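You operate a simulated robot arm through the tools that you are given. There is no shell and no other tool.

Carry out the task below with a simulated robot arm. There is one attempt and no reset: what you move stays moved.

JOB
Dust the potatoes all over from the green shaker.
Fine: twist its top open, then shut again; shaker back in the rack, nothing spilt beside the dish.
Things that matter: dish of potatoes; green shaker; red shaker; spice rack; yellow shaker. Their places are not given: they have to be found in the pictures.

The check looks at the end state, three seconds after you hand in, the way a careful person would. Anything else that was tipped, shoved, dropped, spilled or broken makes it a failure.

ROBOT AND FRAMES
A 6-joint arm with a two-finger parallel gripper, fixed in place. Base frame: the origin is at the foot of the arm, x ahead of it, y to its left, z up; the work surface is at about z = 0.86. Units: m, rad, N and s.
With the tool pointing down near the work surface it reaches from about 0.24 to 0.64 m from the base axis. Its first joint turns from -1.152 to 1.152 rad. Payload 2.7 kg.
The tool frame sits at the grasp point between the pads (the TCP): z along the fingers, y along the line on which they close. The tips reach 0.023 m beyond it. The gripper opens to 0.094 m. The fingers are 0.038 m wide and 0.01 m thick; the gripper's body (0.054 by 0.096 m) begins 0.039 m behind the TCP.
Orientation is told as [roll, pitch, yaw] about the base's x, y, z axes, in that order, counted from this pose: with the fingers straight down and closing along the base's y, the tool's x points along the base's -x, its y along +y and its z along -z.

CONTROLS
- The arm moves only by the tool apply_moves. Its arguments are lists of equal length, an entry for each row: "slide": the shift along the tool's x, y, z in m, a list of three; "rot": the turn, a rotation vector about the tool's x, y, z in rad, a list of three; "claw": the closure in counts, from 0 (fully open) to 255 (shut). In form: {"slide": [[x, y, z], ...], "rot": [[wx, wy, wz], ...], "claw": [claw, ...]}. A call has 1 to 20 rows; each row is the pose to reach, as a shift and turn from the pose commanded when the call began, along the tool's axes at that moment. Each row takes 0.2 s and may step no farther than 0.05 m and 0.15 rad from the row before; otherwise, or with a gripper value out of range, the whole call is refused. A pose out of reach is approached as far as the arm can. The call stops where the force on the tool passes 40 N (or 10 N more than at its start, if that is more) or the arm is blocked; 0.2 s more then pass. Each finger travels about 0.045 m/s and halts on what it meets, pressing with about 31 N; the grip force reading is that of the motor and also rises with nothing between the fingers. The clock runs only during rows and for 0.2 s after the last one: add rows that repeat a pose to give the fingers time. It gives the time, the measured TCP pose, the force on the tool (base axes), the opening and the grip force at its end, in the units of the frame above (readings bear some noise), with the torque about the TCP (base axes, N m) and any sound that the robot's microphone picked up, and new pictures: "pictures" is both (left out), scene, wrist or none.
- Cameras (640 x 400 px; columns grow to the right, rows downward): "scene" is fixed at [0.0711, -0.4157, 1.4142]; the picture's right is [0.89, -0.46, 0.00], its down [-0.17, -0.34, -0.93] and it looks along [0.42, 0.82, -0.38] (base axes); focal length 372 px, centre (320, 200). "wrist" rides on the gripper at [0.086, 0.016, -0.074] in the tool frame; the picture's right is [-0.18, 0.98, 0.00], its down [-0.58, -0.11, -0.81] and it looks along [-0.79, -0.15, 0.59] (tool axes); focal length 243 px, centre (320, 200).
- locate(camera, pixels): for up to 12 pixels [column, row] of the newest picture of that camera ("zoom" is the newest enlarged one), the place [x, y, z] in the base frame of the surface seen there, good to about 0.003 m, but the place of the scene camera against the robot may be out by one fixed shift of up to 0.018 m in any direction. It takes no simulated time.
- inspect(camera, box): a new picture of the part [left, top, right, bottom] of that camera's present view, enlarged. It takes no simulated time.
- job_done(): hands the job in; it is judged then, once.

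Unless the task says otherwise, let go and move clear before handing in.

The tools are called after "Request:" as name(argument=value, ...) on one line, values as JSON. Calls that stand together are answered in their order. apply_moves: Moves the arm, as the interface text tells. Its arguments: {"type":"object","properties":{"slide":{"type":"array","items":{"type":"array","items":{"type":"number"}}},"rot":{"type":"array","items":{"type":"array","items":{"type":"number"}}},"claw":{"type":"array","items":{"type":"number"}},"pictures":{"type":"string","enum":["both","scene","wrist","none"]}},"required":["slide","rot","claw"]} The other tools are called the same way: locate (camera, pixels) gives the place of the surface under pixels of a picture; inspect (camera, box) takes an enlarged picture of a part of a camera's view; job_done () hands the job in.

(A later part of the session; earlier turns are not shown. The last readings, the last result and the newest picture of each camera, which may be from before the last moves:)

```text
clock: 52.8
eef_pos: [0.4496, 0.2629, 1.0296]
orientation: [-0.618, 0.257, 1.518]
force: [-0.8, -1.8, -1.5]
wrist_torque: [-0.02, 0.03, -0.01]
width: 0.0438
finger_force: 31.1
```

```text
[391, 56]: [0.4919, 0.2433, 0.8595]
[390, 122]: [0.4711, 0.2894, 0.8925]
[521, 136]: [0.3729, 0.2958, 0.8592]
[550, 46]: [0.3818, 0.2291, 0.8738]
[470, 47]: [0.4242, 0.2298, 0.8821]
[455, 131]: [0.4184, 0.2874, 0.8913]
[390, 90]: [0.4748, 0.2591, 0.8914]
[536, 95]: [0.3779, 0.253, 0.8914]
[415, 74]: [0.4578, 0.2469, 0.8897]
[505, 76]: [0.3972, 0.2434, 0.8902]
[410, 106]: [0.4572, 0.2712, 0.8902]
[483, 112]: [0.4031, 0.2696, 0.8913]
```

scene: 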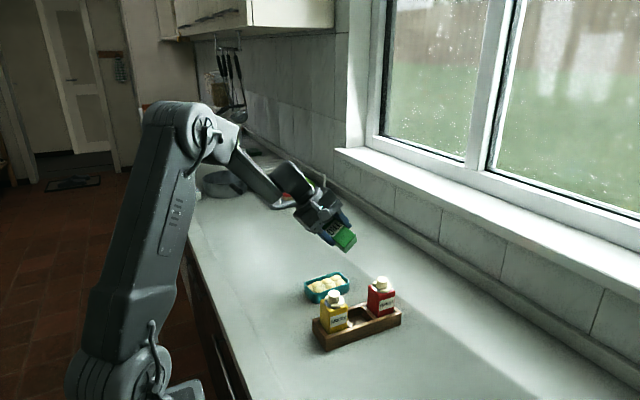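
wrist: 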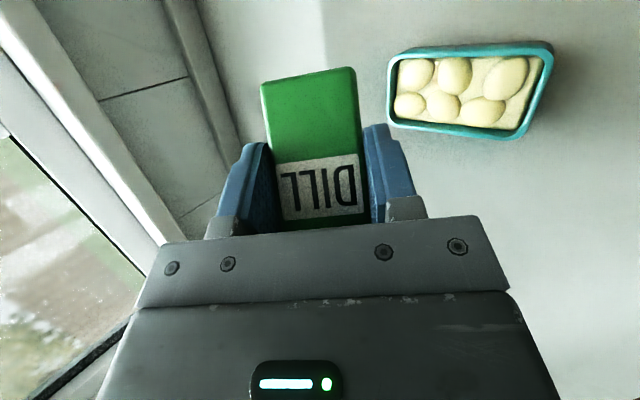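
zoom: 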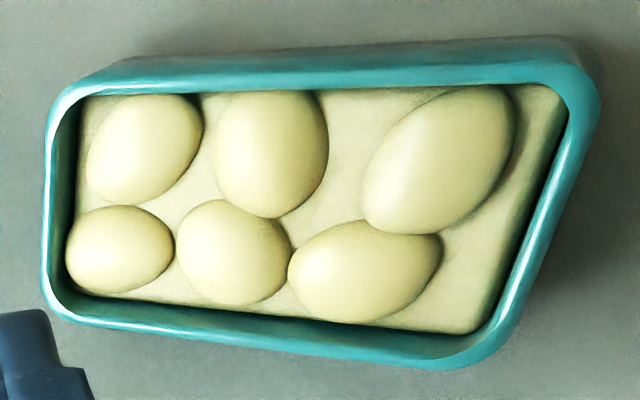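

The rim is at z≈0.8915, spanning x 0.376–0.4755 and y 0.229–0.288 (centre 0.4265, 0.2585). I'll finish the roll (another 1.14 rad), which leaves the shaker near horizontal over the dish.

Request:
apply_moves(slide=[[0, 0, 0], [0, 0, 0], [0, 0, 0], [0, 0, 0], [0, 0, 0], [0, 0, 0], [0, 0, 0], [0, 0, 0], [0, 0, 0], [0, 0, 0], [0, 0, 0], [0, 0, 0]], rot=[[0, 0, -0.1], [0, 0, -0.2], [0, 0, -0.3], [0, 0, -0.4], [0, 0, -0.5], [0, 0, -0.6], [0, 0, -0.7], [0, 0, -0.8], [0, 0, -0.9], [0, 0, -1.0], [0, 0, -1.1416], [0, 0, -1.1416]], claw=[170, 170, 170, 170, 170, 170, 170, 170, 170, 170, 170, 170], pictures="both")

Request:
inspect(camera="scene", box=[240, 150, 424, 330])

```text
clock: 55.4
eef_pos: [0.4484, 0.262, 1.03]
orientation: [-0.009, 0.661, 2.738]
force: [0.2, -0.5, -1.9]
wrist_torque: [-0.04, 0.06, 0.0]
width: 0.0439
finger_force: 31.0
```

scene: 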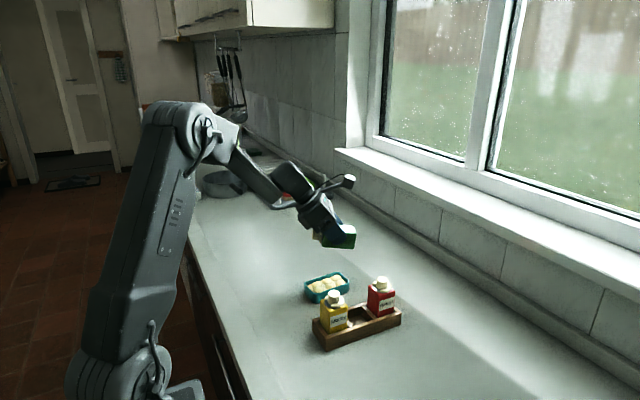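
wrist: 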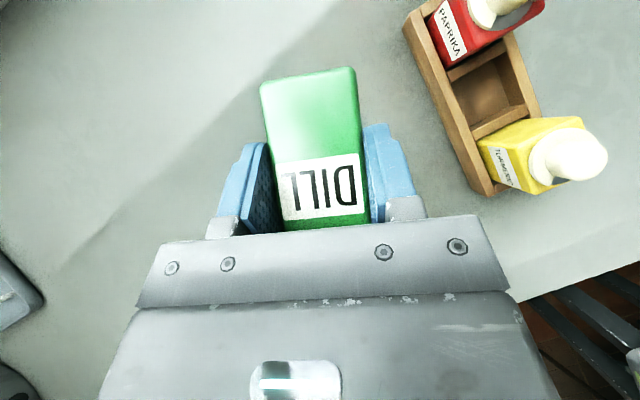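

```text
2.22 times, centred on (332, 240) of scene
```

zoom: 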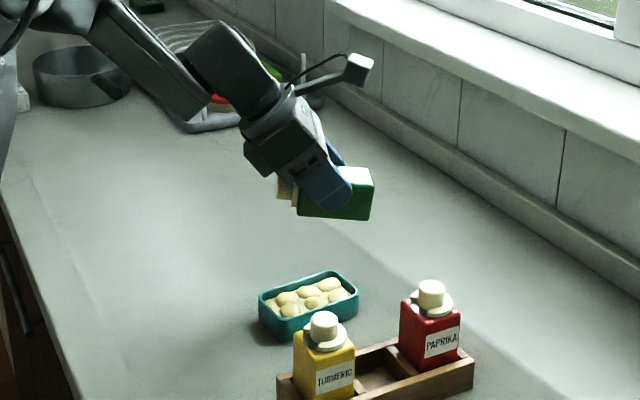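

The shaker is nearly horizontal, cap pointing back over the dish, nothing spilt. I'll lower so the holes come to about 4 cm above the middle of the potatoes, still without pouring.

Request:
apply_moves(slide=[[-0.0078, 0.0024, 0.0147], [-0.0176, 0.0055, 0.033], [-0.0274, 0.0085, 0.0514], [-0.0353, 0.011, 0.0661], [-0.0392, 0.0122, 0.0734], [-0.0392, 0.0122, 0.0734]], rot=[[0, 0, 0], [0, 0, 0], [0, 0, 0], [0, 0, 0], [0, 0, 0], [0, 0, 0]], claw=[170, 170, 170, 170, 170, 170], pictures="both")

Request:
inspect(camera="scene", box=[280, 210, 400, 320])

```text
clock: 56.8
eef_pos: [0.4576, 0.2453, 0.9476]
orientation: [-0.006, 0.661, 2.735]
force: [-0.2, 0.1, -1.1]
wrist_torque: [0.04, 0.02, -0.01]
width: 0.0438
finger_force: 31.3
```

scene: 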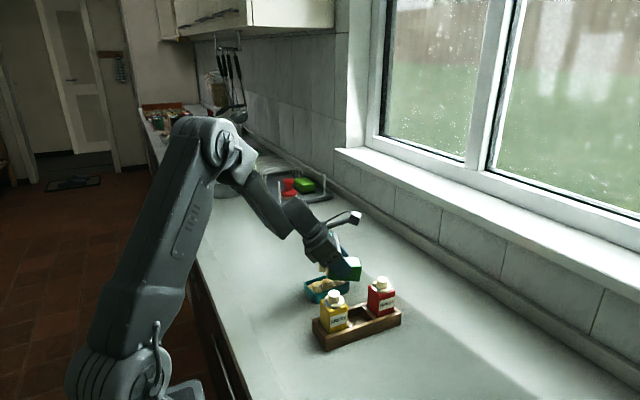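
wrist: 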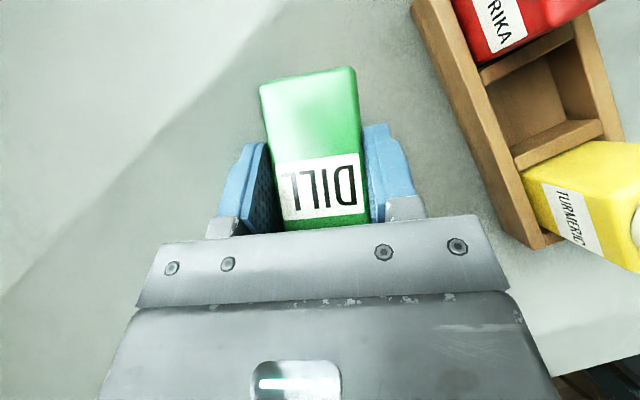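

```text
3.64 times, centred on (340, 265) of scene
```

zoom: 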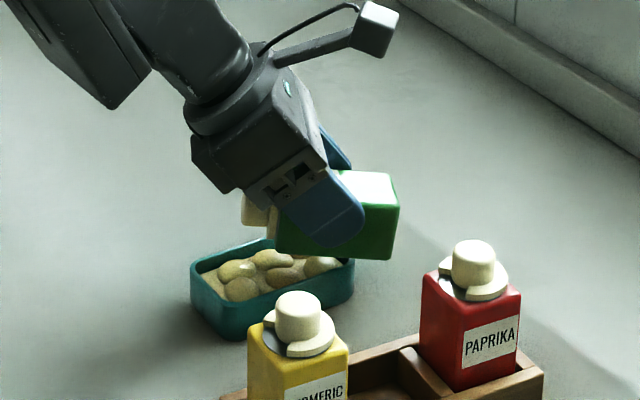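

The cap (scene zoom (262,213)) is over the dish. I'll tilt further with the holes held fixed above the middle, in steps, and look for dust.

Request:
apply_moves(slide=[[0.0003, 0, -0.0039], [0.0002, 0, -0.0077], [-0.0002, 0, -0.0116], [-0.0011, 0, -0.0153], [-0.0023, 0, -0.019], [-0.0039, 0, -0.0226], [-0.0039, 0, -0.0226]], rot=[[0, 0.1, 0], [0, 0.2, 0], [0, 0.3, 0], [0, 0.4, 0], [0, 0.5, 0], [0, 0.6, 0], [0, 0.6, 0]], claw=[170, 170, 170, 170, 170, 170, 170], pictures="both")

Request:
inspect(camera="scene", box=[280, 220, 380, 320])

```text
clock: 58.4
eef_pos: [0.4421, 0.2505, 0.9645]
orientation: [-0.021, 1.264, 2.723]
force: [-1.1, -0.5, -1.3]
wrist_torque: [-0.01, 0.01, -0.04]
width: 0.0438
finger_force: 31.4
```

scene: 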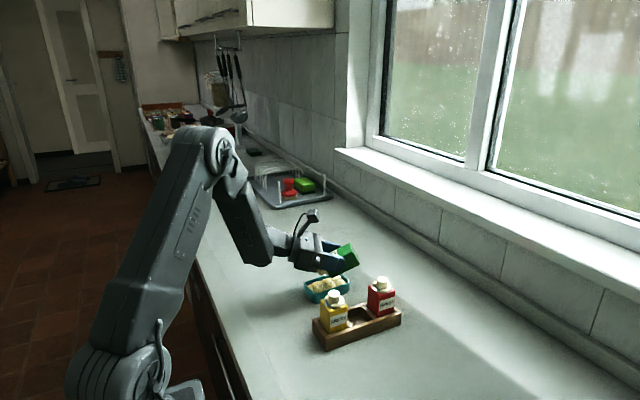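
wrist: 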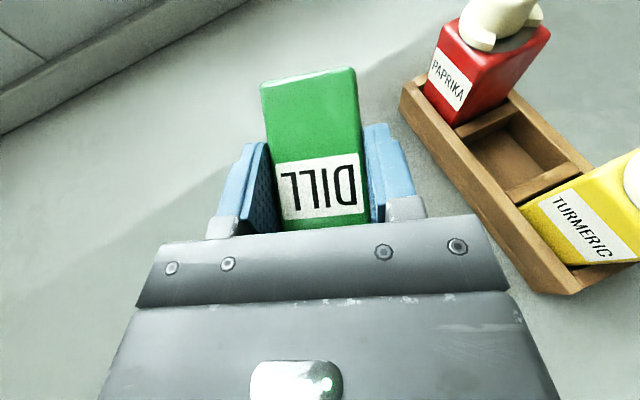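

```text
4.00 times, centred on (330, 270) of scene
```

zoom: 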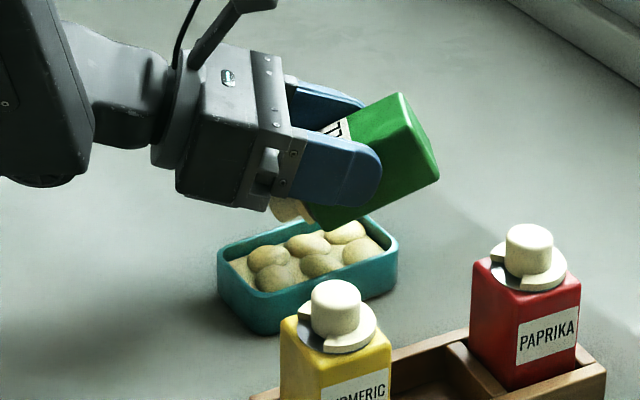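

Tilted to about 117° with the holes over the middle; no dust visible yet on the potatoes. I'll tilt on to about 143°.

Request:
apply_moves(slide=[[0.0003, 0, -0.0039], [0.0002, 0, -0.0077], [-0.0002, 0, -0.0116], [-0.0011, 0, -0.0153], [-0.0017, 0, -0.0172], [-0.0017, 0, -0.0172]], rot=[[0, 0.1, 0], [0, 0.2, 0], [0, 0.3, 0], [0, 0.4, 0], [0, 0.45, 0], [0, 0.45, 0]], claw=[170, 170, 170, 170, 170, 170], pictures="both")

Request:
inspect(camera="scene", box=[290, 220, 370, 310])

```text
clock: 59.8
eef_pos: [0.4265, 0.259, 0.9672]
orientation: [-3.097, 1.429, -0.356]
force: [0.0, 0.6, -1.9]
wrist_torque: [0.02, 0.06, 0.01]
width: 0.044
finger_force: 30.7
```

scene: 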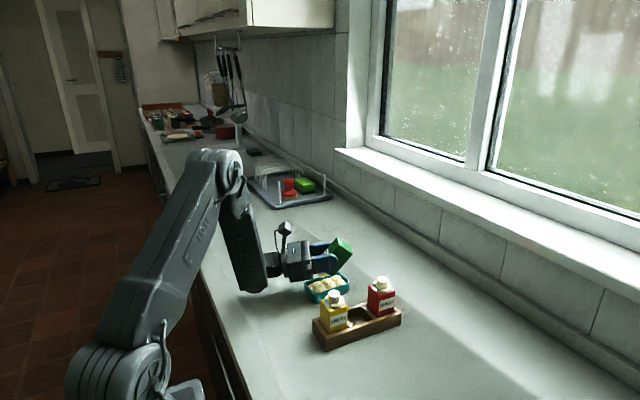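
wrist: 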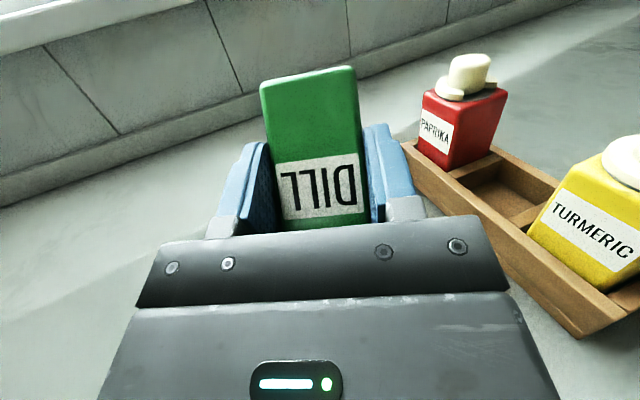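

```text
4.44 times, centred on (330, 265) of scene
```

zoom: 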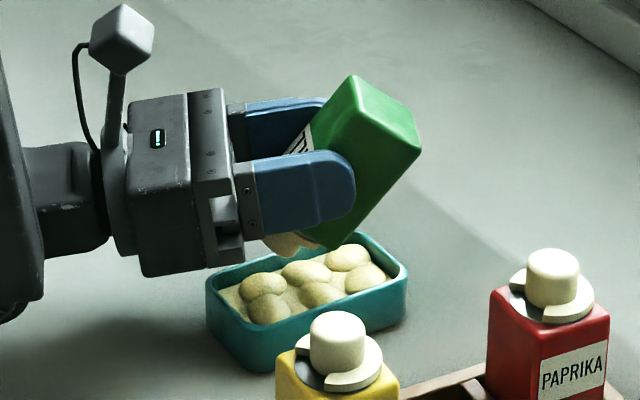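

The shaker is inverted to about 143° with the cap just above the potatoes. I'll look closely for dust on them.

Request:
inspect(camera="scene", box=[300, 262, 356, 306])

```text
9.09 times, centred on (328, 284) of scene
```

zoom: 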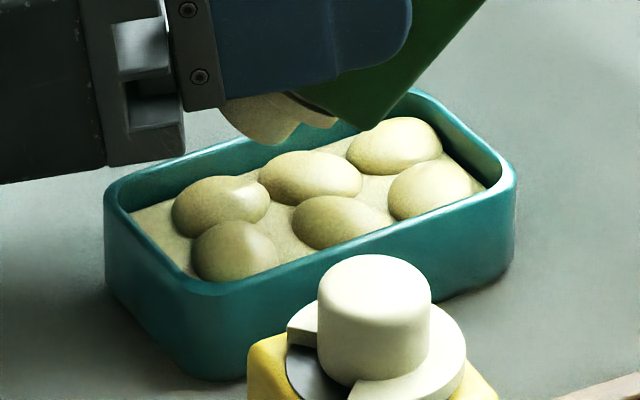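

No dust falls from tilting alone, so it needs shaking. I'll give a few short up-and-down shakes over the middle of the dish and look again.

Request:
apply_moves(slide=[[0.0297, 0, 0.0042], [0, 0, 0], [0.0297, 0, 0.0042], [0, 0, 0], [0, 0, 0]], rot=[[0, 0, 0], [0, 0, 0], [0, 0, 0], [0, 0, 0], [0, 0, 0]], claw=[170, 170, 170, 170, 170], pictures="both")

Request:
inspect(camera="scene", box=[300, 262, 356, 306])

```text
clock: 61.0
eef_pos: [0.4272, 0.257, 0.9678]
orientation: [-3.096, 1.43, -0.357]
force: [0.2, -0.4, -1.7]
wrist_torque: [0.04, 0.01, 0.01]
width: 0.0436
finger_force: 30.9
```

scene: 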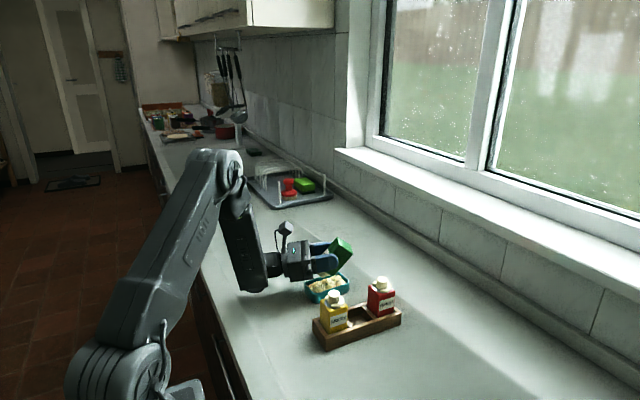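
wrist: 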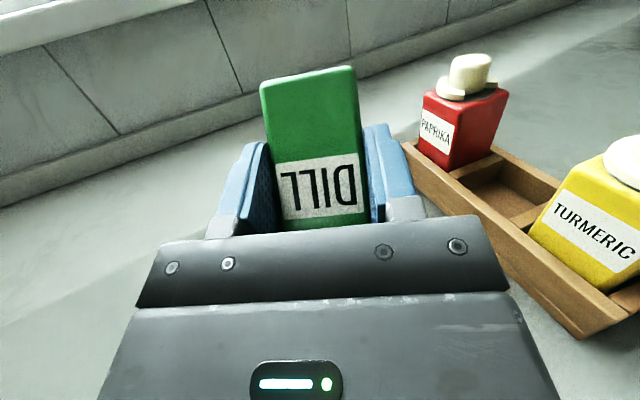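

```text
9.09 times, centred on (328, 284) of scene
```

zoom: 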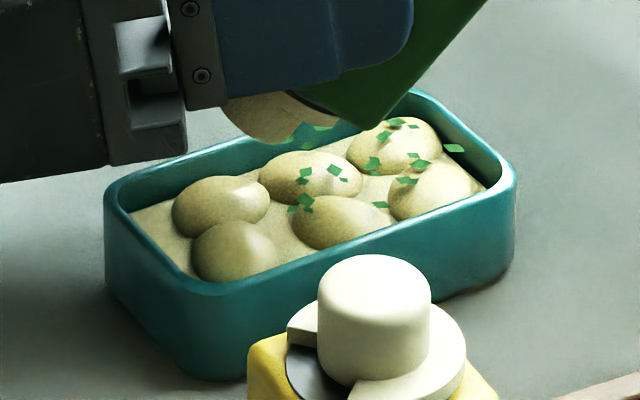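

Green flecks have landed on the potatoes at zoom pixels around (300,205)–(453,148), all inside the dish but centred somewhat to the right. I'll locate them to calibrate where the dust falls.

Request:
locate(camera="zoom", pixels=[[305, 172], [305, 203], [336, 172], [372, 165], [381, 205], [395, 122], [453, 148], [420, 163], [407, 181], [320, 127], [304, 135], [384, 138]])

Request:
locate(camera="zoom", pixels=[[112, 196], [195, 287], [509, 186], [410, 98], [120, 205], [200, 276], [490, 180], [220, 200], [230, 248], [310, 178], [335, 222], [430, 190]])

```text
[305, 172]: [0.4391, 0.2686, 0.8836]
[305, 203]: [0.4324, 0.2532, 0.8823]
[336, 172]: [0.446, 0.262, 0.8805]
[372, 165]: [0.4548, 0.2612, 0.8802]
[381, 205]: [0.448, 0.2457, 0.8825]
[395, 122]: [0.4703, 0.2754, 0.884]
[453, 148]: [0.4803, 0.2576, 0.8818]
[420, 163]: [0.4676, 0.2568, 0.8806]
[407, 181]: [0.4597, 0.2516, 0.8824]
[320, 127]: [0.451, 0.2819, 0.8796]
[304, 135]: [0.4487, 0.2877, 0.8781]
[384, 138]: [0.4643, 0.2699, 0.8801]
```

```text
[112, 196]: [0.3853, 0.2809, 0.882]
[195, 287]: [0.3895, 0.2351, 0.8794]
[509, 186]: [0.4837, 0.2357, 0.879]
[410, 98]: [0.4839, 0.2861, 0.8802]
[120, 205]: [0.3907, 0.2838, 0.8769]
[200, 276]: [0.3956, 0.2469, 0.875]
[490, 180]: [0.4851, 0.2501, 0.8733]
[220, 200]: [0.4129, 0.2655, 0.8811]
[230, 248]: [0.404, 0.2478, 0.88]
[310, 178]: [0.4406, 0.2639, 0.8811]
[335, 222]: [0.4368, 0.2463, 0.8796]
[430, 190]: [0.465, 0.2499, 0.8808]
```

The dust falls about 1.8 cm further +x than I assumed: fleck centroid is scene (0.455, 0.264) against a dish centre of (0.436, 0.261). I'll shift 3.4 cm towards -x and 3 mm towards -y, then shake twice over the left half.

Request:
apply_moves(slide=[[0.0011, 0.004, -0.0075], [0.0021, 0.008, -0.0149], [0.0032, 0.012, -0.0224], [0.0042, 0.016, -0.0298], [0.0042, 0.016, -0.0298], [0.0339, 0.016, -0.0256], [0.0042, 0.016, -0.0298], [0.0339, 0.016, -0.0256], [0.0042, 0.016, -0.0298], [0.0042, 0.016, -0.0298]], rot=[[0, 0, 0], [0, 0, 0], [0, 0, 0], [0, 0, 0], [0, 0, 0], [0, 0, 0], [0, 0, 0], [0, 0, 0], [0, 0, 0], [0, 0, 0]], claw=[170, 170, 170, 170, 170, 170, 170, 170, 170, 170], pictures="both")

Request:
inspect(camera="scene", box=[300, 262, 356, 306])

```text
clock: 63.2
eef_pos: [0.3932, 0.254, 0.9655]
orientation: [-3.096, 1.43, -0.357]
force: [-0.4, -0.4, -2.3]
wrist_torque: [0.0, 0.02, 0.0]
width: 0.044
finger_force: 30.7
```

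scene: 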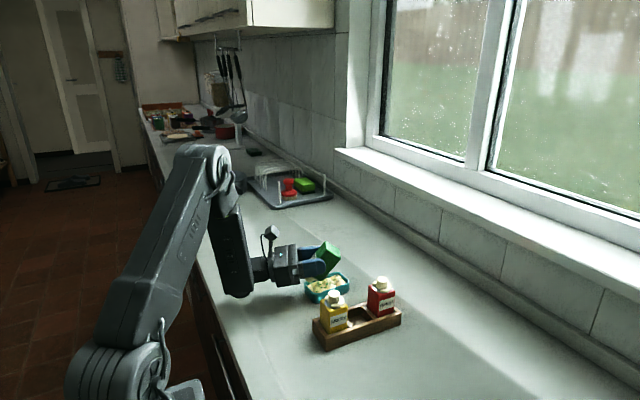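
wrist: 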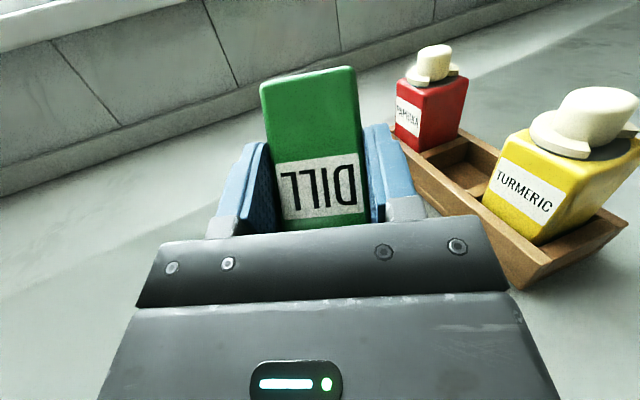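

```text
9.09 times, centred on (328, 284) of scene
```

zoom: 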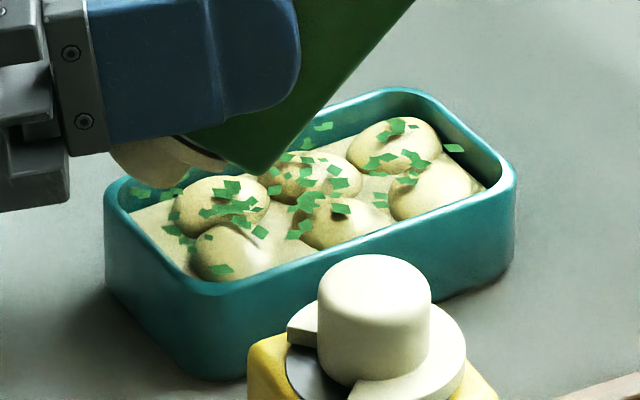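

All flecks are inside the dish and the left half is now covered; the front-row potatoes (zoom (230,250), (335,222), (430,190)) have fewer. I'll locate the new flecks to learn the scatter before a pass nearer the front.

Request:
locate(camera="zoom", pixels=[[140, 192], [170, 230], [222, 270], [292, 235], [255, 232], [232, 186], [250, 205], [186, 242], [275, 190], [205, 212], [325, 126], [305, 144]])

```text
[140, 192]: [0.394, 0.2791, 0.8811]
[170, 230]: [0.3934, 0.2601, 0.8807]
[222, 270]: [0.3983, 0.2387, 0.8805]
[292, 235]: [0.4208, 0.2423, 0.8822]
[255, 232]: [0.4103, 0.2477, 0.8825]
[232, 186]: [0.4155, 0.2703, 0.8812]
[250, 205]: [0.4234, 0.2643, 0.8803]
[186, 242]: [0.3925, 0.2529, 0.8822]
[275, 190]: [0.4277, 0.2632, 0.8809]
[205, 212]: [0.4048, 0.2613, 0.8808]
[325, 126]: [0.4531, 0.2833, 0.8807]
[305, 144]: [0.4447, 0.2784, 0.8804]
```

Scatter is about ±2 cm around the fall point, so I mustn't go far towards the front rim. I'll check the knob's lowest height before lowering slightly to tighten the scatter.

Request:
locate(camera="zoom", pixels=[[160, 182], [130, 165], [185, 178], [215, 170], [255, 172], [265, 165], [180, 150], [200, 160]])

Request:
inspect(camera="scene", box=[290, 240, 370, 310])

```text
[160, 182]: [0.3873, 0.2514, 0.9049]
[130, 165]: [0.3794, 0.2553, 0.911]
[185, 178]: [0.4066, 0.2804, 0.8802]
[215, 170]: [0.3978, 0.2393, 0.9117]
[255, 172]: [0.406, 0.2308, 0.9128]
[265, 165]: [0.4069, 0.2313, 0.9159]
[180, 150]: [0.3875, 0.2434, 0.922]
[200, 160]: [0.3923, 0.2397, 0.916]
```

```text
5.71 times, centred on (330, 275) of scene
```

zoom: 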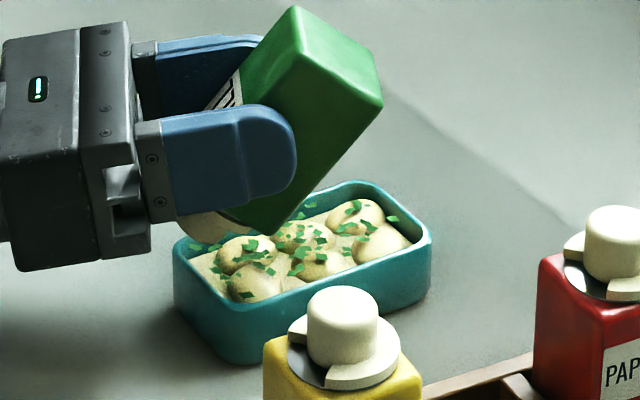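

The knob's lowest point is about z 0.914, more than 2 cm above the rim, so lowering 1 cm is safe. I'll do gentler shakes over the left and then the middle, 4 mm closer to the front.

Request:
apply_moves(slide=[[-0.006, 0.0015, 0.001], [-0.0104, 0.0029, 0.002], [-0.0104, 0.0029, 0.002], [0.0094, 0.0029, 0.0048], [-0.0104, 0.0029, 0.002], [-0.0104, 0.0029, 0.002], [-0.0115, 0, 0.0092], [-0.0125, -0.0032, 0.0165], [-0.0135, -0.0064, 0.0238], [-0.0135, -0.0064, 0.0238], [0.0063, -0.0064, 0.0266], [-0.0135, -0.0064, 0.0238], [-0.0135, -0.0064, 0.0238]], rot=[[0, 0, 0], [0, 0, 0], [0, 0, 0], [0, 0, 0], [0, 0, 0], [0, 0, 0], [0, 0, 0], [0, 0, 0], [0, 0, 0], [0, 0, 0], [0, 0, 0], [0, 0, 0], [0, 0, 0]], claw=[170, 170, 170, 170, 170, 170, 170, 170, 170, 170, 170, 170, 170], pictures="both")

Request:
inspect(camera="scene", box=[300, 262, 356, 306])

```text
clock: 66.0
eef_pos: [0.4191, 0.2507, 0.9575]
orientation: [-3.097, 1.43, -0.355]
force: [-0.4, 1.1, -1.6]
wrist_torque: [-0.02, 0.04, 0.02]
width: 0.0438
finger_force: 31.0
```

scene: 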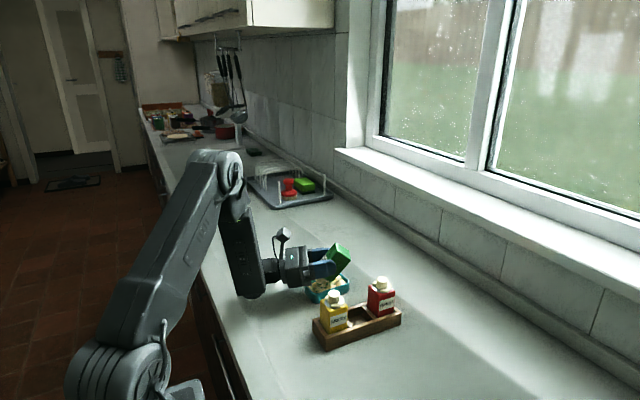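
wrist: 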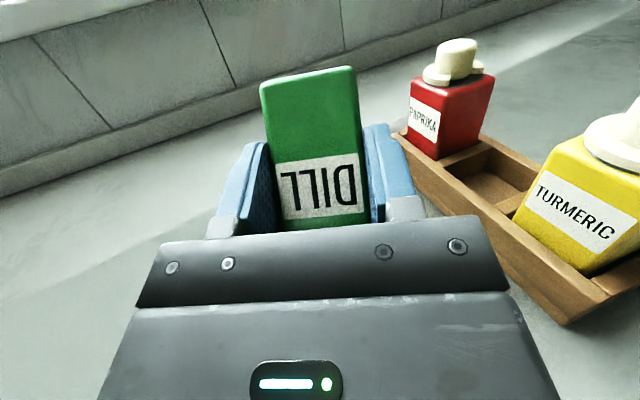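

```text
9.09 times, centred on (328, 284) of scene
```

zoom: 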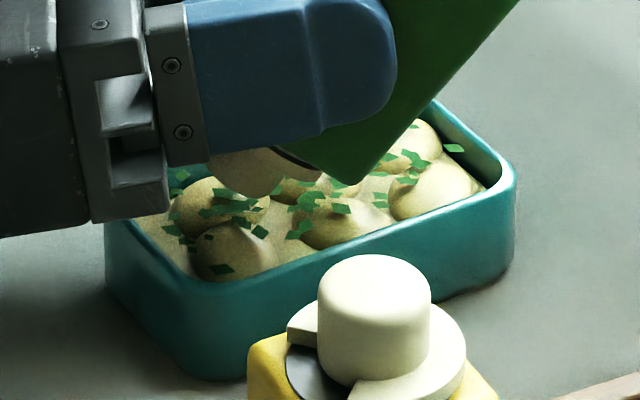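

The 2 cm shakes released nothing; only the 3 cm ones do. From this lower position over the middle I'll give one 3 cm shake and look.

Request:
apply_moves(slide=[[0.0297, 0, 0.0042], [0, 0, 0], [0, 0, 0]], rot=[[0, 0, 0], [0, 0, 0], [0, 0, 0]], claw=[170, 170, 170], pictures="scene")

Request:
inspect(camera="scene", box=[300, 262, 356, 306])

```text
clock: 66.8
eef_pos: [0.4194, 0.2501, 0.9571]
orientation: [-3.097, 1.429, -0.356]
force: [0.3, -0.3, -1.8]
wrist_torque: [-0.04, 0.02, 0.0]
width: 0.0437
finger_force: 31.5
```

scene: 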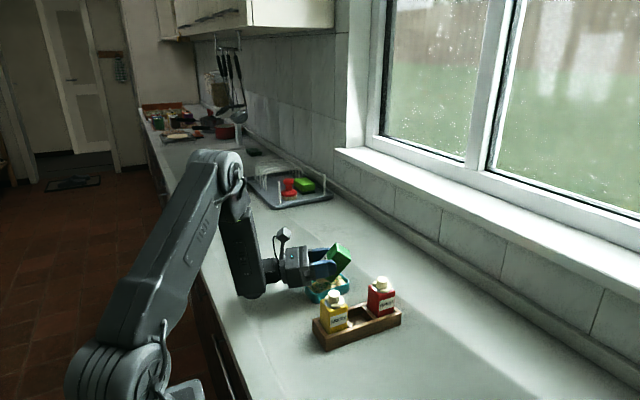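

```text
9.09 times, centred on (328, 284) of scene
```

zoom: 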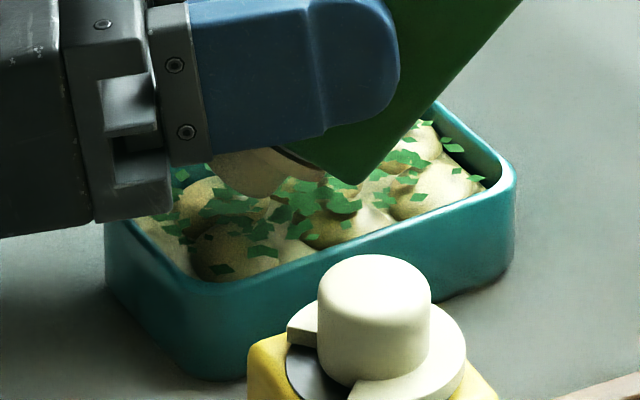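

That shake added a lot over the middle and right, all within the rim. I'll locate the outermost flecks to see what margin is left before deciding on one more shake.

Request:
locate(camera="zoom", pixels=[[478, 178], [457, 170], [418, 197], [262, 251], [345, 223], [447, 140], [428, 123], [388, 198], [222, 268], [410, 222], [300, 254], [500, 172]])

Request:
inspect(camera="scene", box=[320, 264, 360, 294])

```text
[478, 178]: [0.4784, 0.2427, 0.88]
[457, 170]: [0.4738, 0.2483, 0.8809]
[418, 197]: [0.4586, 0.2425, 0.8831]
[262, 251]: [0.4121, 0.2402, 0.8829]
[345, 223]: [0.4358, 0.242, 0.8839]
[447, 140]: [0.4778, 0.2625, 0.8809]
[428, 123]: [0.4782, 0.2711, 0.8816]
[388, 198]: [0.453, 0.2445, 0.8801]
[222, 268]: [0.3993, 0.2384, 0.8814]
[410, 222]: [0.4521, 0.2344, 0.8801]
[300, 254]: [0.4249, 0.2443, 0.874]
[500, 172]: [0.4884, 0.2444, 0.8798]
```

```text
13.33 times, centred on (340, 279) of scene
```

zoom: 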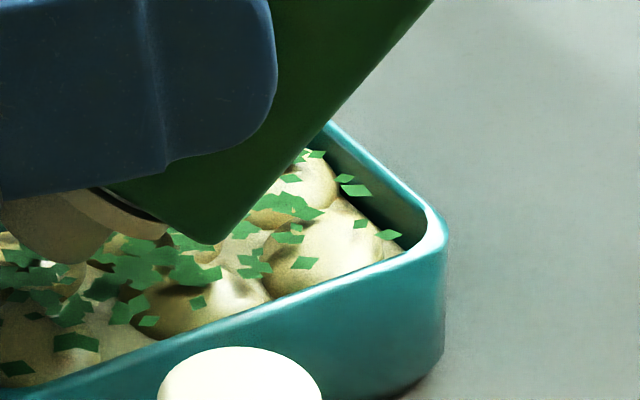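

The outermost flecks (scene x 0.478, y 0.238) are still inside the rim, and every potato has some. I'll add one shake over the left end and one over the right, both 3 mm further from the front rim, to even it out.

Request:
apply_moves(slide=[[0.001, 0.0019, -0.0071], [0.002, 0.0038, -0.0141], [0.003, 0.0058, -0.0212], [0.003, 0.0058, -0.0212], [0.0327, 0.0058, -0.017], [0.003, 0.0058, -0.0212], [0.003, 0.0058, -0.0212], [0.002, 0.0028, -0.0141], [0.001, -0.0001, -0.007], [0, -0.003, 0], [-0.0009, -0.0059, 0.0061], [-0.0009, -0.0059, 0.0061], [0.0288, -0.0059, 0.0103], [-0.0009, -0.0059, 0.0061], [-0.0009, -0.0059, 0.0061]], rot=[[0, 0, 0], [0, 0, 0], [0, 0, 0], [0, 0, 0], [0, 0, 0], [0, 0, 0], [0, 0, 0], [0, 0, 0], [0, 0, 0], [0, 0, 0], [0, 0, 0], [0, 0, 0], [0, 0, 0], [0, 0, 0], [0, 0, 0]], claw=[170, 170, 170, 170, 170, 170, 170, 170, 170, 170, 170, 170, 170, 170, 170], pictures="scene")

Request:
inspect(camera="scene", box=[300, 262, 356, 306])

```text
clock: 70.0
eef_pos: [0.4262, 0.2546, 0.9574]
orientation: [-3.098, 1.43, -0.361]
force: [-0.6, 0.1, -1.6]
wrist_torque: [-0.01, 0.03, 0.02]
width: 0.0439
finger_force: 30.6
```

scene: 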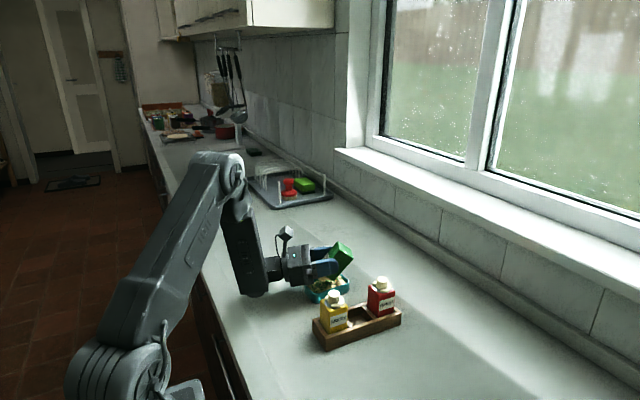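

```text
9.09 times, centred on (328, 284) of scene
```

zoom: 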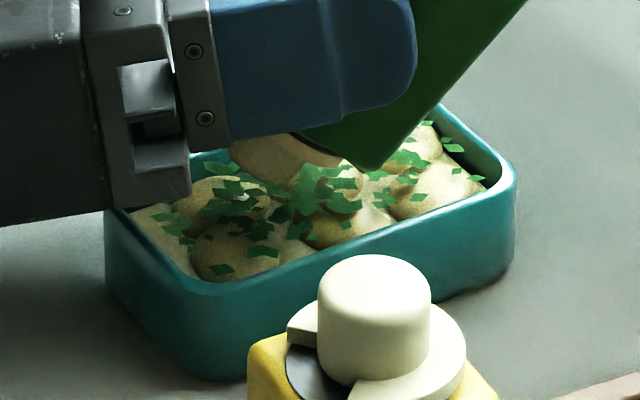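

The dusting now covers all six potatoes and nothing is outside the rim. I'll tilt the shaker slowly back to near horizontal, keeping the cap over the dish and rising 3 cm.

Request:
apply_moves(slide=[[0.0021, 0, 0.0042], [0.0039, 0, 0.0083], [0.0053, 0, 0.0123], [0.0063, 0, 0.0162], [0.007, 0, 0.0198], [0.0075, 0, 0.0232], [0.0075, 0, 0.0263], [0.0074, 0, 0.0292], [0.007, 0, 0.0318], [0.0064, 0, 0.034], [0.0061, 0, 0.035], [0.0061, 0, 0.035]], rot=[[0, -0.1, 0], [0, -0.2, 0], [0, -0.3, 0], [0, -0.4, 0], [0, -0.5, 0], [0, -0.6, 0], [0, -0.7, 0], [0, -0.8, 0], [0, -0.9, 0], [0, -1.0, 0], [0, -1.05, 0], [0, -1.05, 0]], claw=[170, 170, 170, 170, 170, 170, 170, 170, 170, 170, 170, 170], pictures="both")

Request:
inspect(camera="scene", box=[300, 262, 356, 306])

```text
clock: 72.6
eef_pos: [0.4575, 0.2419, 0.9681]
orientation: [-0.009, 0.662, 2.735]
force: [0.9, 0.4, -1.5]
wrist_torque: [0.01, -0.01, 0.01]
width: 0.0435
finger_force: 31.2
```

scene: 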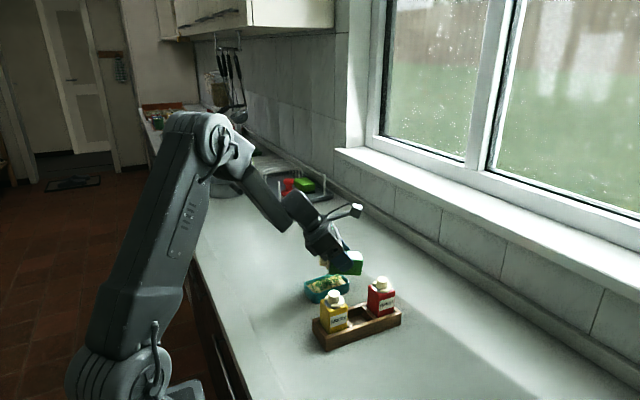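
wrist: 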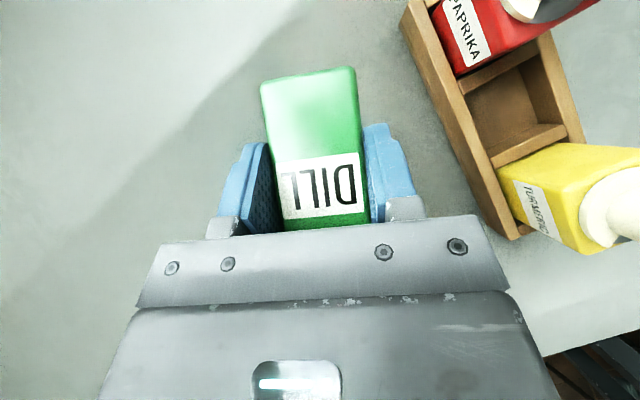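

```text
9.09 times, centred on (328, 284) of scene
```

zoom: 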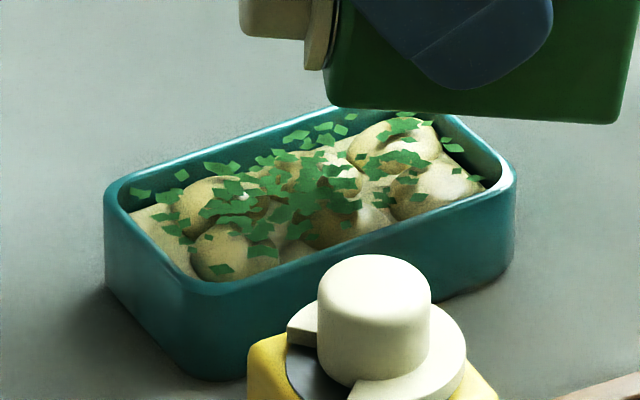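

Coverage looks good and the counter around the dish is clean. I'll rise and roll part-way back upright, to where the wrist camera can see the dish from above.

Request:
apply_moves(slide=[[0.0064, -0.0038, -0.0146], [0.0129, -0.0076, -0.0293], [0.0193, -0.0113, -0.0439], [0.0257, -0.0151, -0.0585], [0.0257, -0.0151, -0.0585], [0.0257, -0.0151, -0.0585], [0.0257, -0.0151, -0.0585], [0.0257, -0.0151, -0.0585], [0.0257, -0.0151, -0.0585], [0.0257, -0.0151, -0.0585], [0.0257, -0.0151, -0.0585], [0.0257, -0.0151, -0.0585], [0.0257, -0.0151, -0.0585], [0.0257, -0.0151, -0.0585], [0.0257, -0.0151, -0.0585]], rot=[[0, 0, 0], [0, 0, 0], [0, 0, 0], [0, 0, 0], [0, 0, 0.1], [0, 0, 0.22], [0, 0, 0.34], [0, 0, 0.46], [0, 0, 0.58], [0, 0, 0.7], [0, 0, 0.82], [0, 0, 0.94], [0, 0, 1.04], [0, 0, 1.1416], [0, 0, 1.1416]], claw=[170, 170, 170, 170, 170, 170, 170, 170, 170, 170, 170, 170, 170, 170, 170], pictures="both")

Request:
inspect(camera="wrist", box=[375, 30, 565, 150])

Request:
inspect(camera="scene", box=[290, 255, 366, 310])

```text
clock: 75.8
eef_pos: [0.4492, 0.261, 1.0302]
orientation: [-0.618, 0.253, 1.515]
force: [-0.2, 0.2, -0.9]
wrist_torque: [-0.01, 0.0, 0.03]
width: 0.0439
finger_force: 31.3
```

scene: 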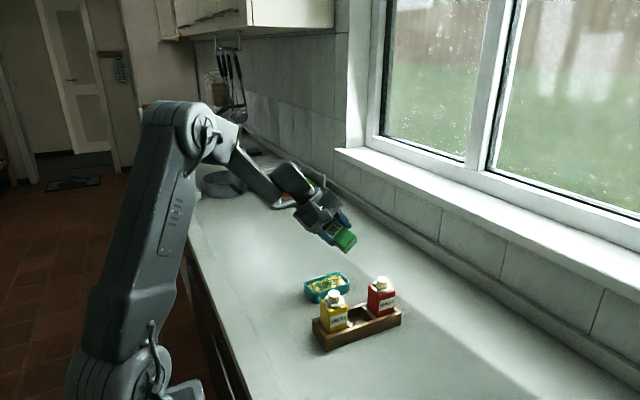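
wrist: 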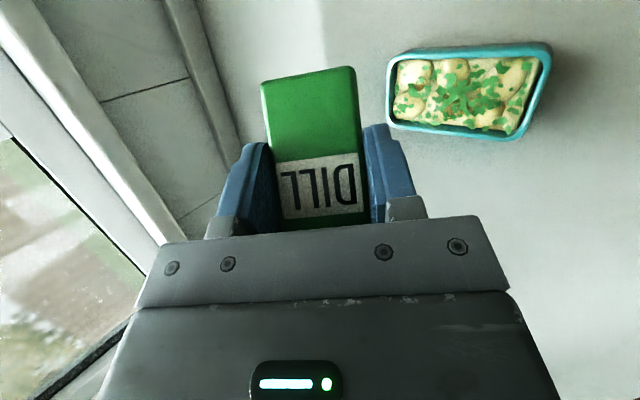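

```text
3.33 times, centred on (470, 90) of wrist
```

zoom: 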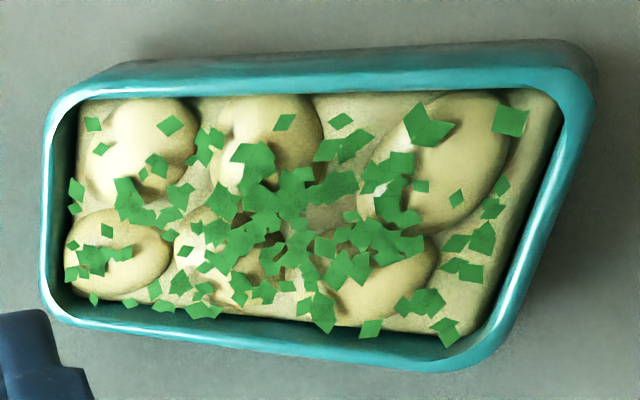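

```text
7.27 times, centred on (328, 282) of scene
```

zoom: 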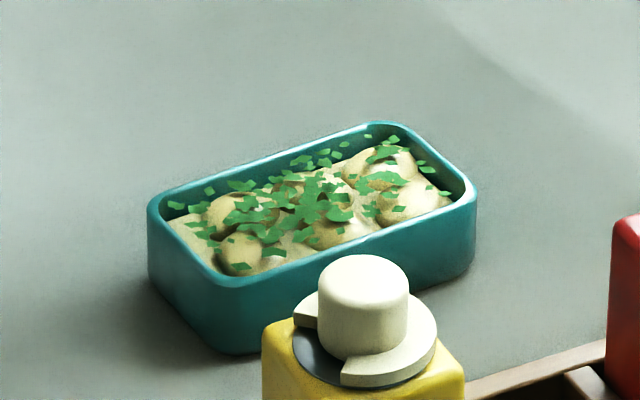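

The top view shows flecks over all six potatoes, none on or beyond the rim. I'll roll the shaker the remaining 2.0 rad back upright.

Request:
apply_moves(slide=[[0, 0, 0], [0, 0, 0], [0, 0, 0], [0, 0, 0], [0, 0, 0], [0, 0, 0], [0, 0, 0], [0, 0, 0], [0, 0, 0], [0, 0, 0], [0, 0, 0], [0, 0, 0], [0, 0, 0], [0, 0, 0], [0, 0, 0], [0, 0, 0], [0, 0, 0], [0, 0, 0]], rot=[[0, 0, 0.1], [0, 0, 0.22], [0, 0, 0.34], [0, 0, 0.46], [0, 0, 0.58], [0, 0, 0.7], [0, 0, 0.82], [0, 0, 0.94], [0, 0, 1.06], [0, 0, 1.18], [0, 0, 1.3], [0, 0, 1.42], [0, 0, 1.54], [0, 0, 1.66], [0, 0, 1.78], [0, 0, 1.9], [0, 0, 2.0], [0, 0, 2.0]], claw=[170, 170, 170, 170, 170, 170, 170, 170, 170, 170, 170, 170, 170, 170, 170, 170, 170, 170], pictures="scene")

Request:
apply_moves(slide=[[0, 0, 0], [0, 0, 0], [0, 0, 0]], rot=[[0, -0.06, 0], [0, -0.12, 0], [0, -0.12, 0]], claw=[170, 170, 170], pictures="both")

Request:
inspect(camera="scene", box=[200, 140, 420, 330])

```text
clock: 79.6
eef_pos: [0.449, 0.2612, 1.0299]
orientation: [0.008, -0.662, -0.408]
force: [1.3, -0.3, -1.9]
wrist_torque: [-0.01, 0.02, -0.03]
width: 0.0437
finger_force: 30.4
```

scene: 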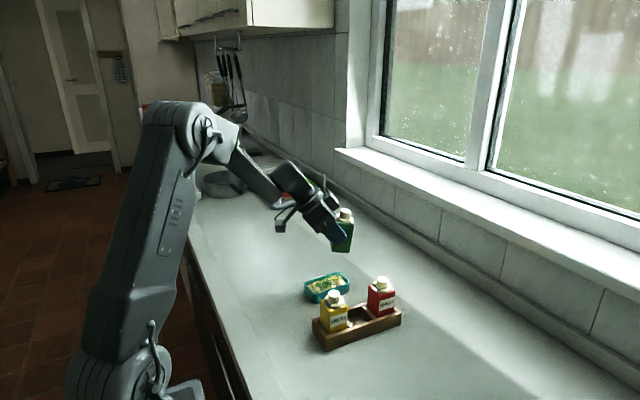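

```text
clock: 80.4
eef_pos: [0.4492, 0.2598, 1.0301]
orientation: [0.008, -0.782, -0.406]
force: [-0.1, 0.5, -0.9]
wrist_torque: [0.03, 0.02, -0.01]
width: 0.0438
finger_force: 30.9
```

scene: 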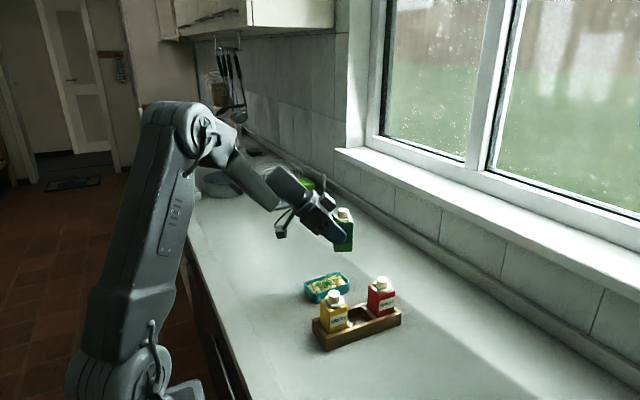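
wrist: 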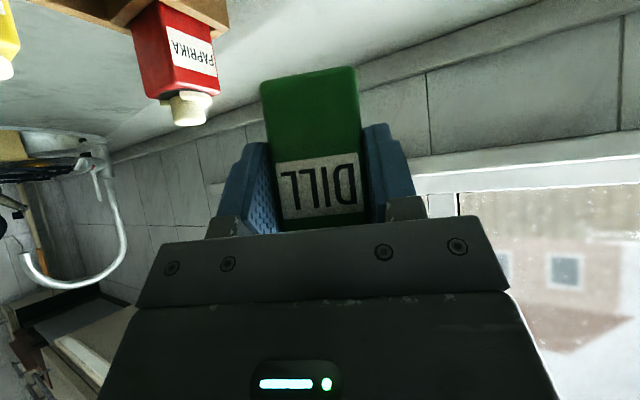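

```text
2.11 times, centred on (310, 235) of scene
```

zoom: 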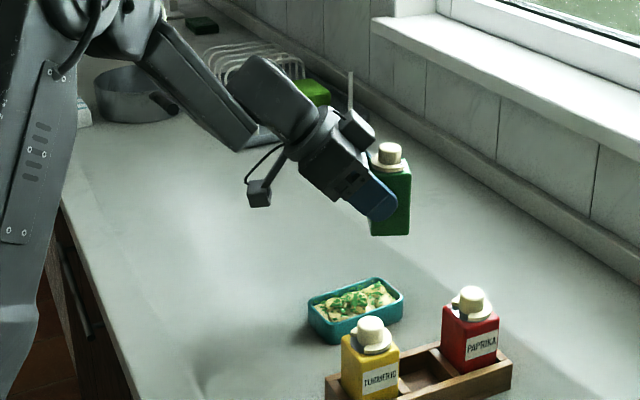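

The shaker is upright and steady again. I'll set it down on the free counter behind the dish at about (0.41, 0.39), where the arm stays well-conditioned; first I check that area.

Request:
locate(camera="scene", pixels=[[298, 269], [270, 262], [298, 245], [320, 262], [250, 250], [192, 194], [225, 196], [285, 208], [325, 200]])

Request:
apply_moves(slide=[[0.0092, 0.0104, -0.0049], [0.0277, 0.0312, -0.0148], [0.0507, 0.0572, -0.0271], [0.0738, 0.0832, -0.0394], [0.0876, 0.0988, -0.0468], [0.0922, 0.104, -0.0493], [0.0922, 0.104, -0.0493]], rot=[[0, 0, 0], [0, 0, 0], [0, 0, 0], [0, 0, 0], [0, 0, 0], [0, 0, 0], [0, 0, 0]], claw=[170, 170, 170, 170, 170, 170, 170], pictures="both")

```text
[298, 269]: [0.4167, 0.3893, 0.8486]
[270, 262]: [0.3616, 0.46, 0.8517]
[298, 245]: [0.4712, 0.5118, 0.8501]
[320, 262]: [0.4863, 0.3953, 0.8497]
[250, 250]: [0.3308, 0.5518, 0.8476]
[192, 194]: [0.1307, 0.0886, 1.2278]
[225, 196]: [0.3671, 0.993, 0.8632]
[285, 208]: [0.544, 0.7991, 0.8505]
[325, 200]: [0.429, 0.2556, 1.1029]
```

```text
clock: 82.0
eef_pos: [0.3969, 0.3957, 1.0007]
orientation: [0.009, -0.782, -0.406]
force: [-0.5, -0.2, -2.2]
wrist_torque: [0.01, 0.01, 0.02]
width: 0.044
finger_force: 30.9
```

scene: 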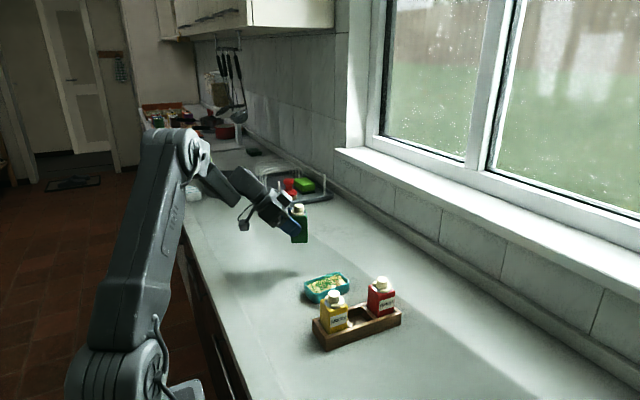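
wrist: 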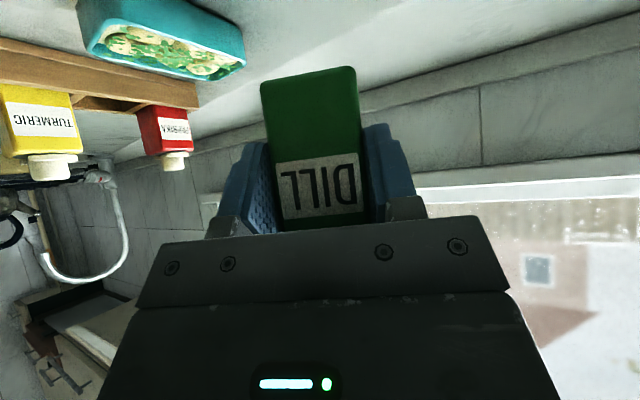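

No reach flags, and the spot at scene (298,269) is bare counter. I'll lower to about 9 mm above the expected contact height.

Request:
apply_moves(slide=[[0.0106, 0, 0.0106], [0.0282, 0, 0.0284], [0.0458, 0, 0.0461], [0.0564, 0, 0.0568], [0.0585, 0, 0.0589], [0.0585, 0, 0.0589]], rot=[[0, 0, 0], [0, 0, 0], [0, 0, 0], [0, 0, 0], [0, 0, 0], [0, 0, 0]], claw=[170, 170, 170, 170, 170, 170], pictures="both")

Request:
inspect(camera="scene", box=[230, 200, 350, 300])

```text
clock: 83.4
eef_pos: [0.3976, 0.3952, 0.9181]
orientation: [0.009, -0.782, -0.406]
force: [0.0, -0.1, -1.1]
wrist_torque: [-0.01, 0.06, -0.01]
width: 0.0437
finger_force: 30.9
```

scene: 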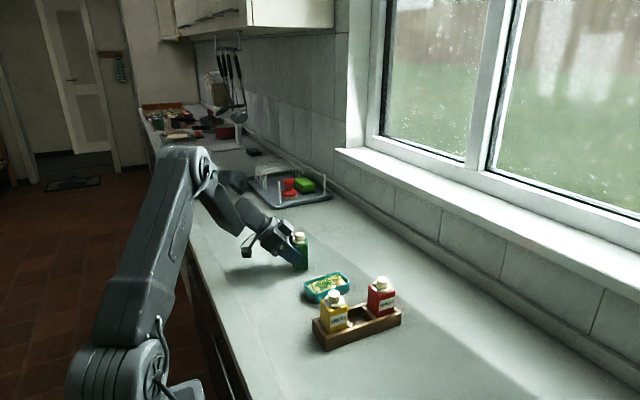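
wrist: 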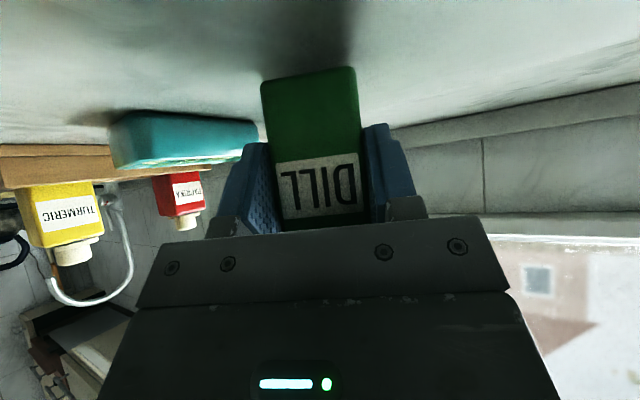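

```text
4.00 times, centred on (290, 250) of scene
```

zoom: 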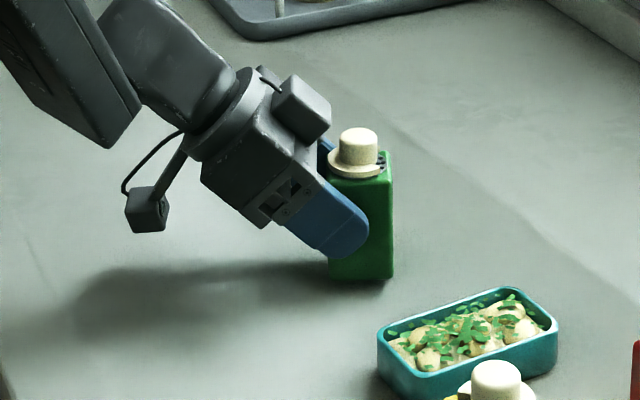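

Close to the counter now. I'll lower 7 mm, then feel for contact in small steps.

Request:
apply_moves(slide=[[0.0021, 0, 0.0021], [0.0042, 0, 0.0042], [0.0053, 0, 0.0053], [0.0053, 0, 0.0053]], rot=[[0, 0, 0], [0, 0, 0], [0, 0, 0], [0, 0, 0]], claw=[170, 170, 170, 170], pictures="none")

Request:
apply_moves(slide=[[0.0007, 0, 0.0007], [0.0007, 0, 0.0007], [0.0007, 0, 0.0007]], rot=[[0, 0, 0], [0, 0, 0], [0, 0, 0]], claw=[170, 170, 170], pictures="none")

```text
clock: 84.4
eef_pos: [0.3977, 0.3955, 0.9105]
orientation: [0.009, -0.781, -0.406]
force: [-0.1, 0.2, -1.8]
wrist_torque: [0.0, 0.03, 0.0]
width: 0.044
finger_force: 31.5
```

```text
clock: 85.2
eef_pos: [0.3989, 0.3972, 0.9091]
orientation: [0.009, -0.781, -0.408]
force: [0.5, -0.6, -1.9]
wrist_torque: [0.02, 0.04, 0.01]
width: 0.044
finger_force: 30.7
```

Still hanging free (about -1.9 N). I'll take another 1 mm step.

Request:
apply_moves(slide=[[0.0007, 0, 0.0007], [0.0007, 0, 0.0007], [0.0007, 0, 0.0007]], rot=[[0, 0, 0], [0, 0, 0], [0, 0, 0]], claw=[170, 170, 170], pictures="none")

```text
clock: 86.0
eef_pos: [0.3999, 0.3966, 0.9097]
orientation: [0.011, -0.784, -0.408]
force: [-1.5, 0.0, 8.4]
wrist_torque: [-0.33, -0.02, -0.09]
width: 0.044
finger_force: 30.7
```

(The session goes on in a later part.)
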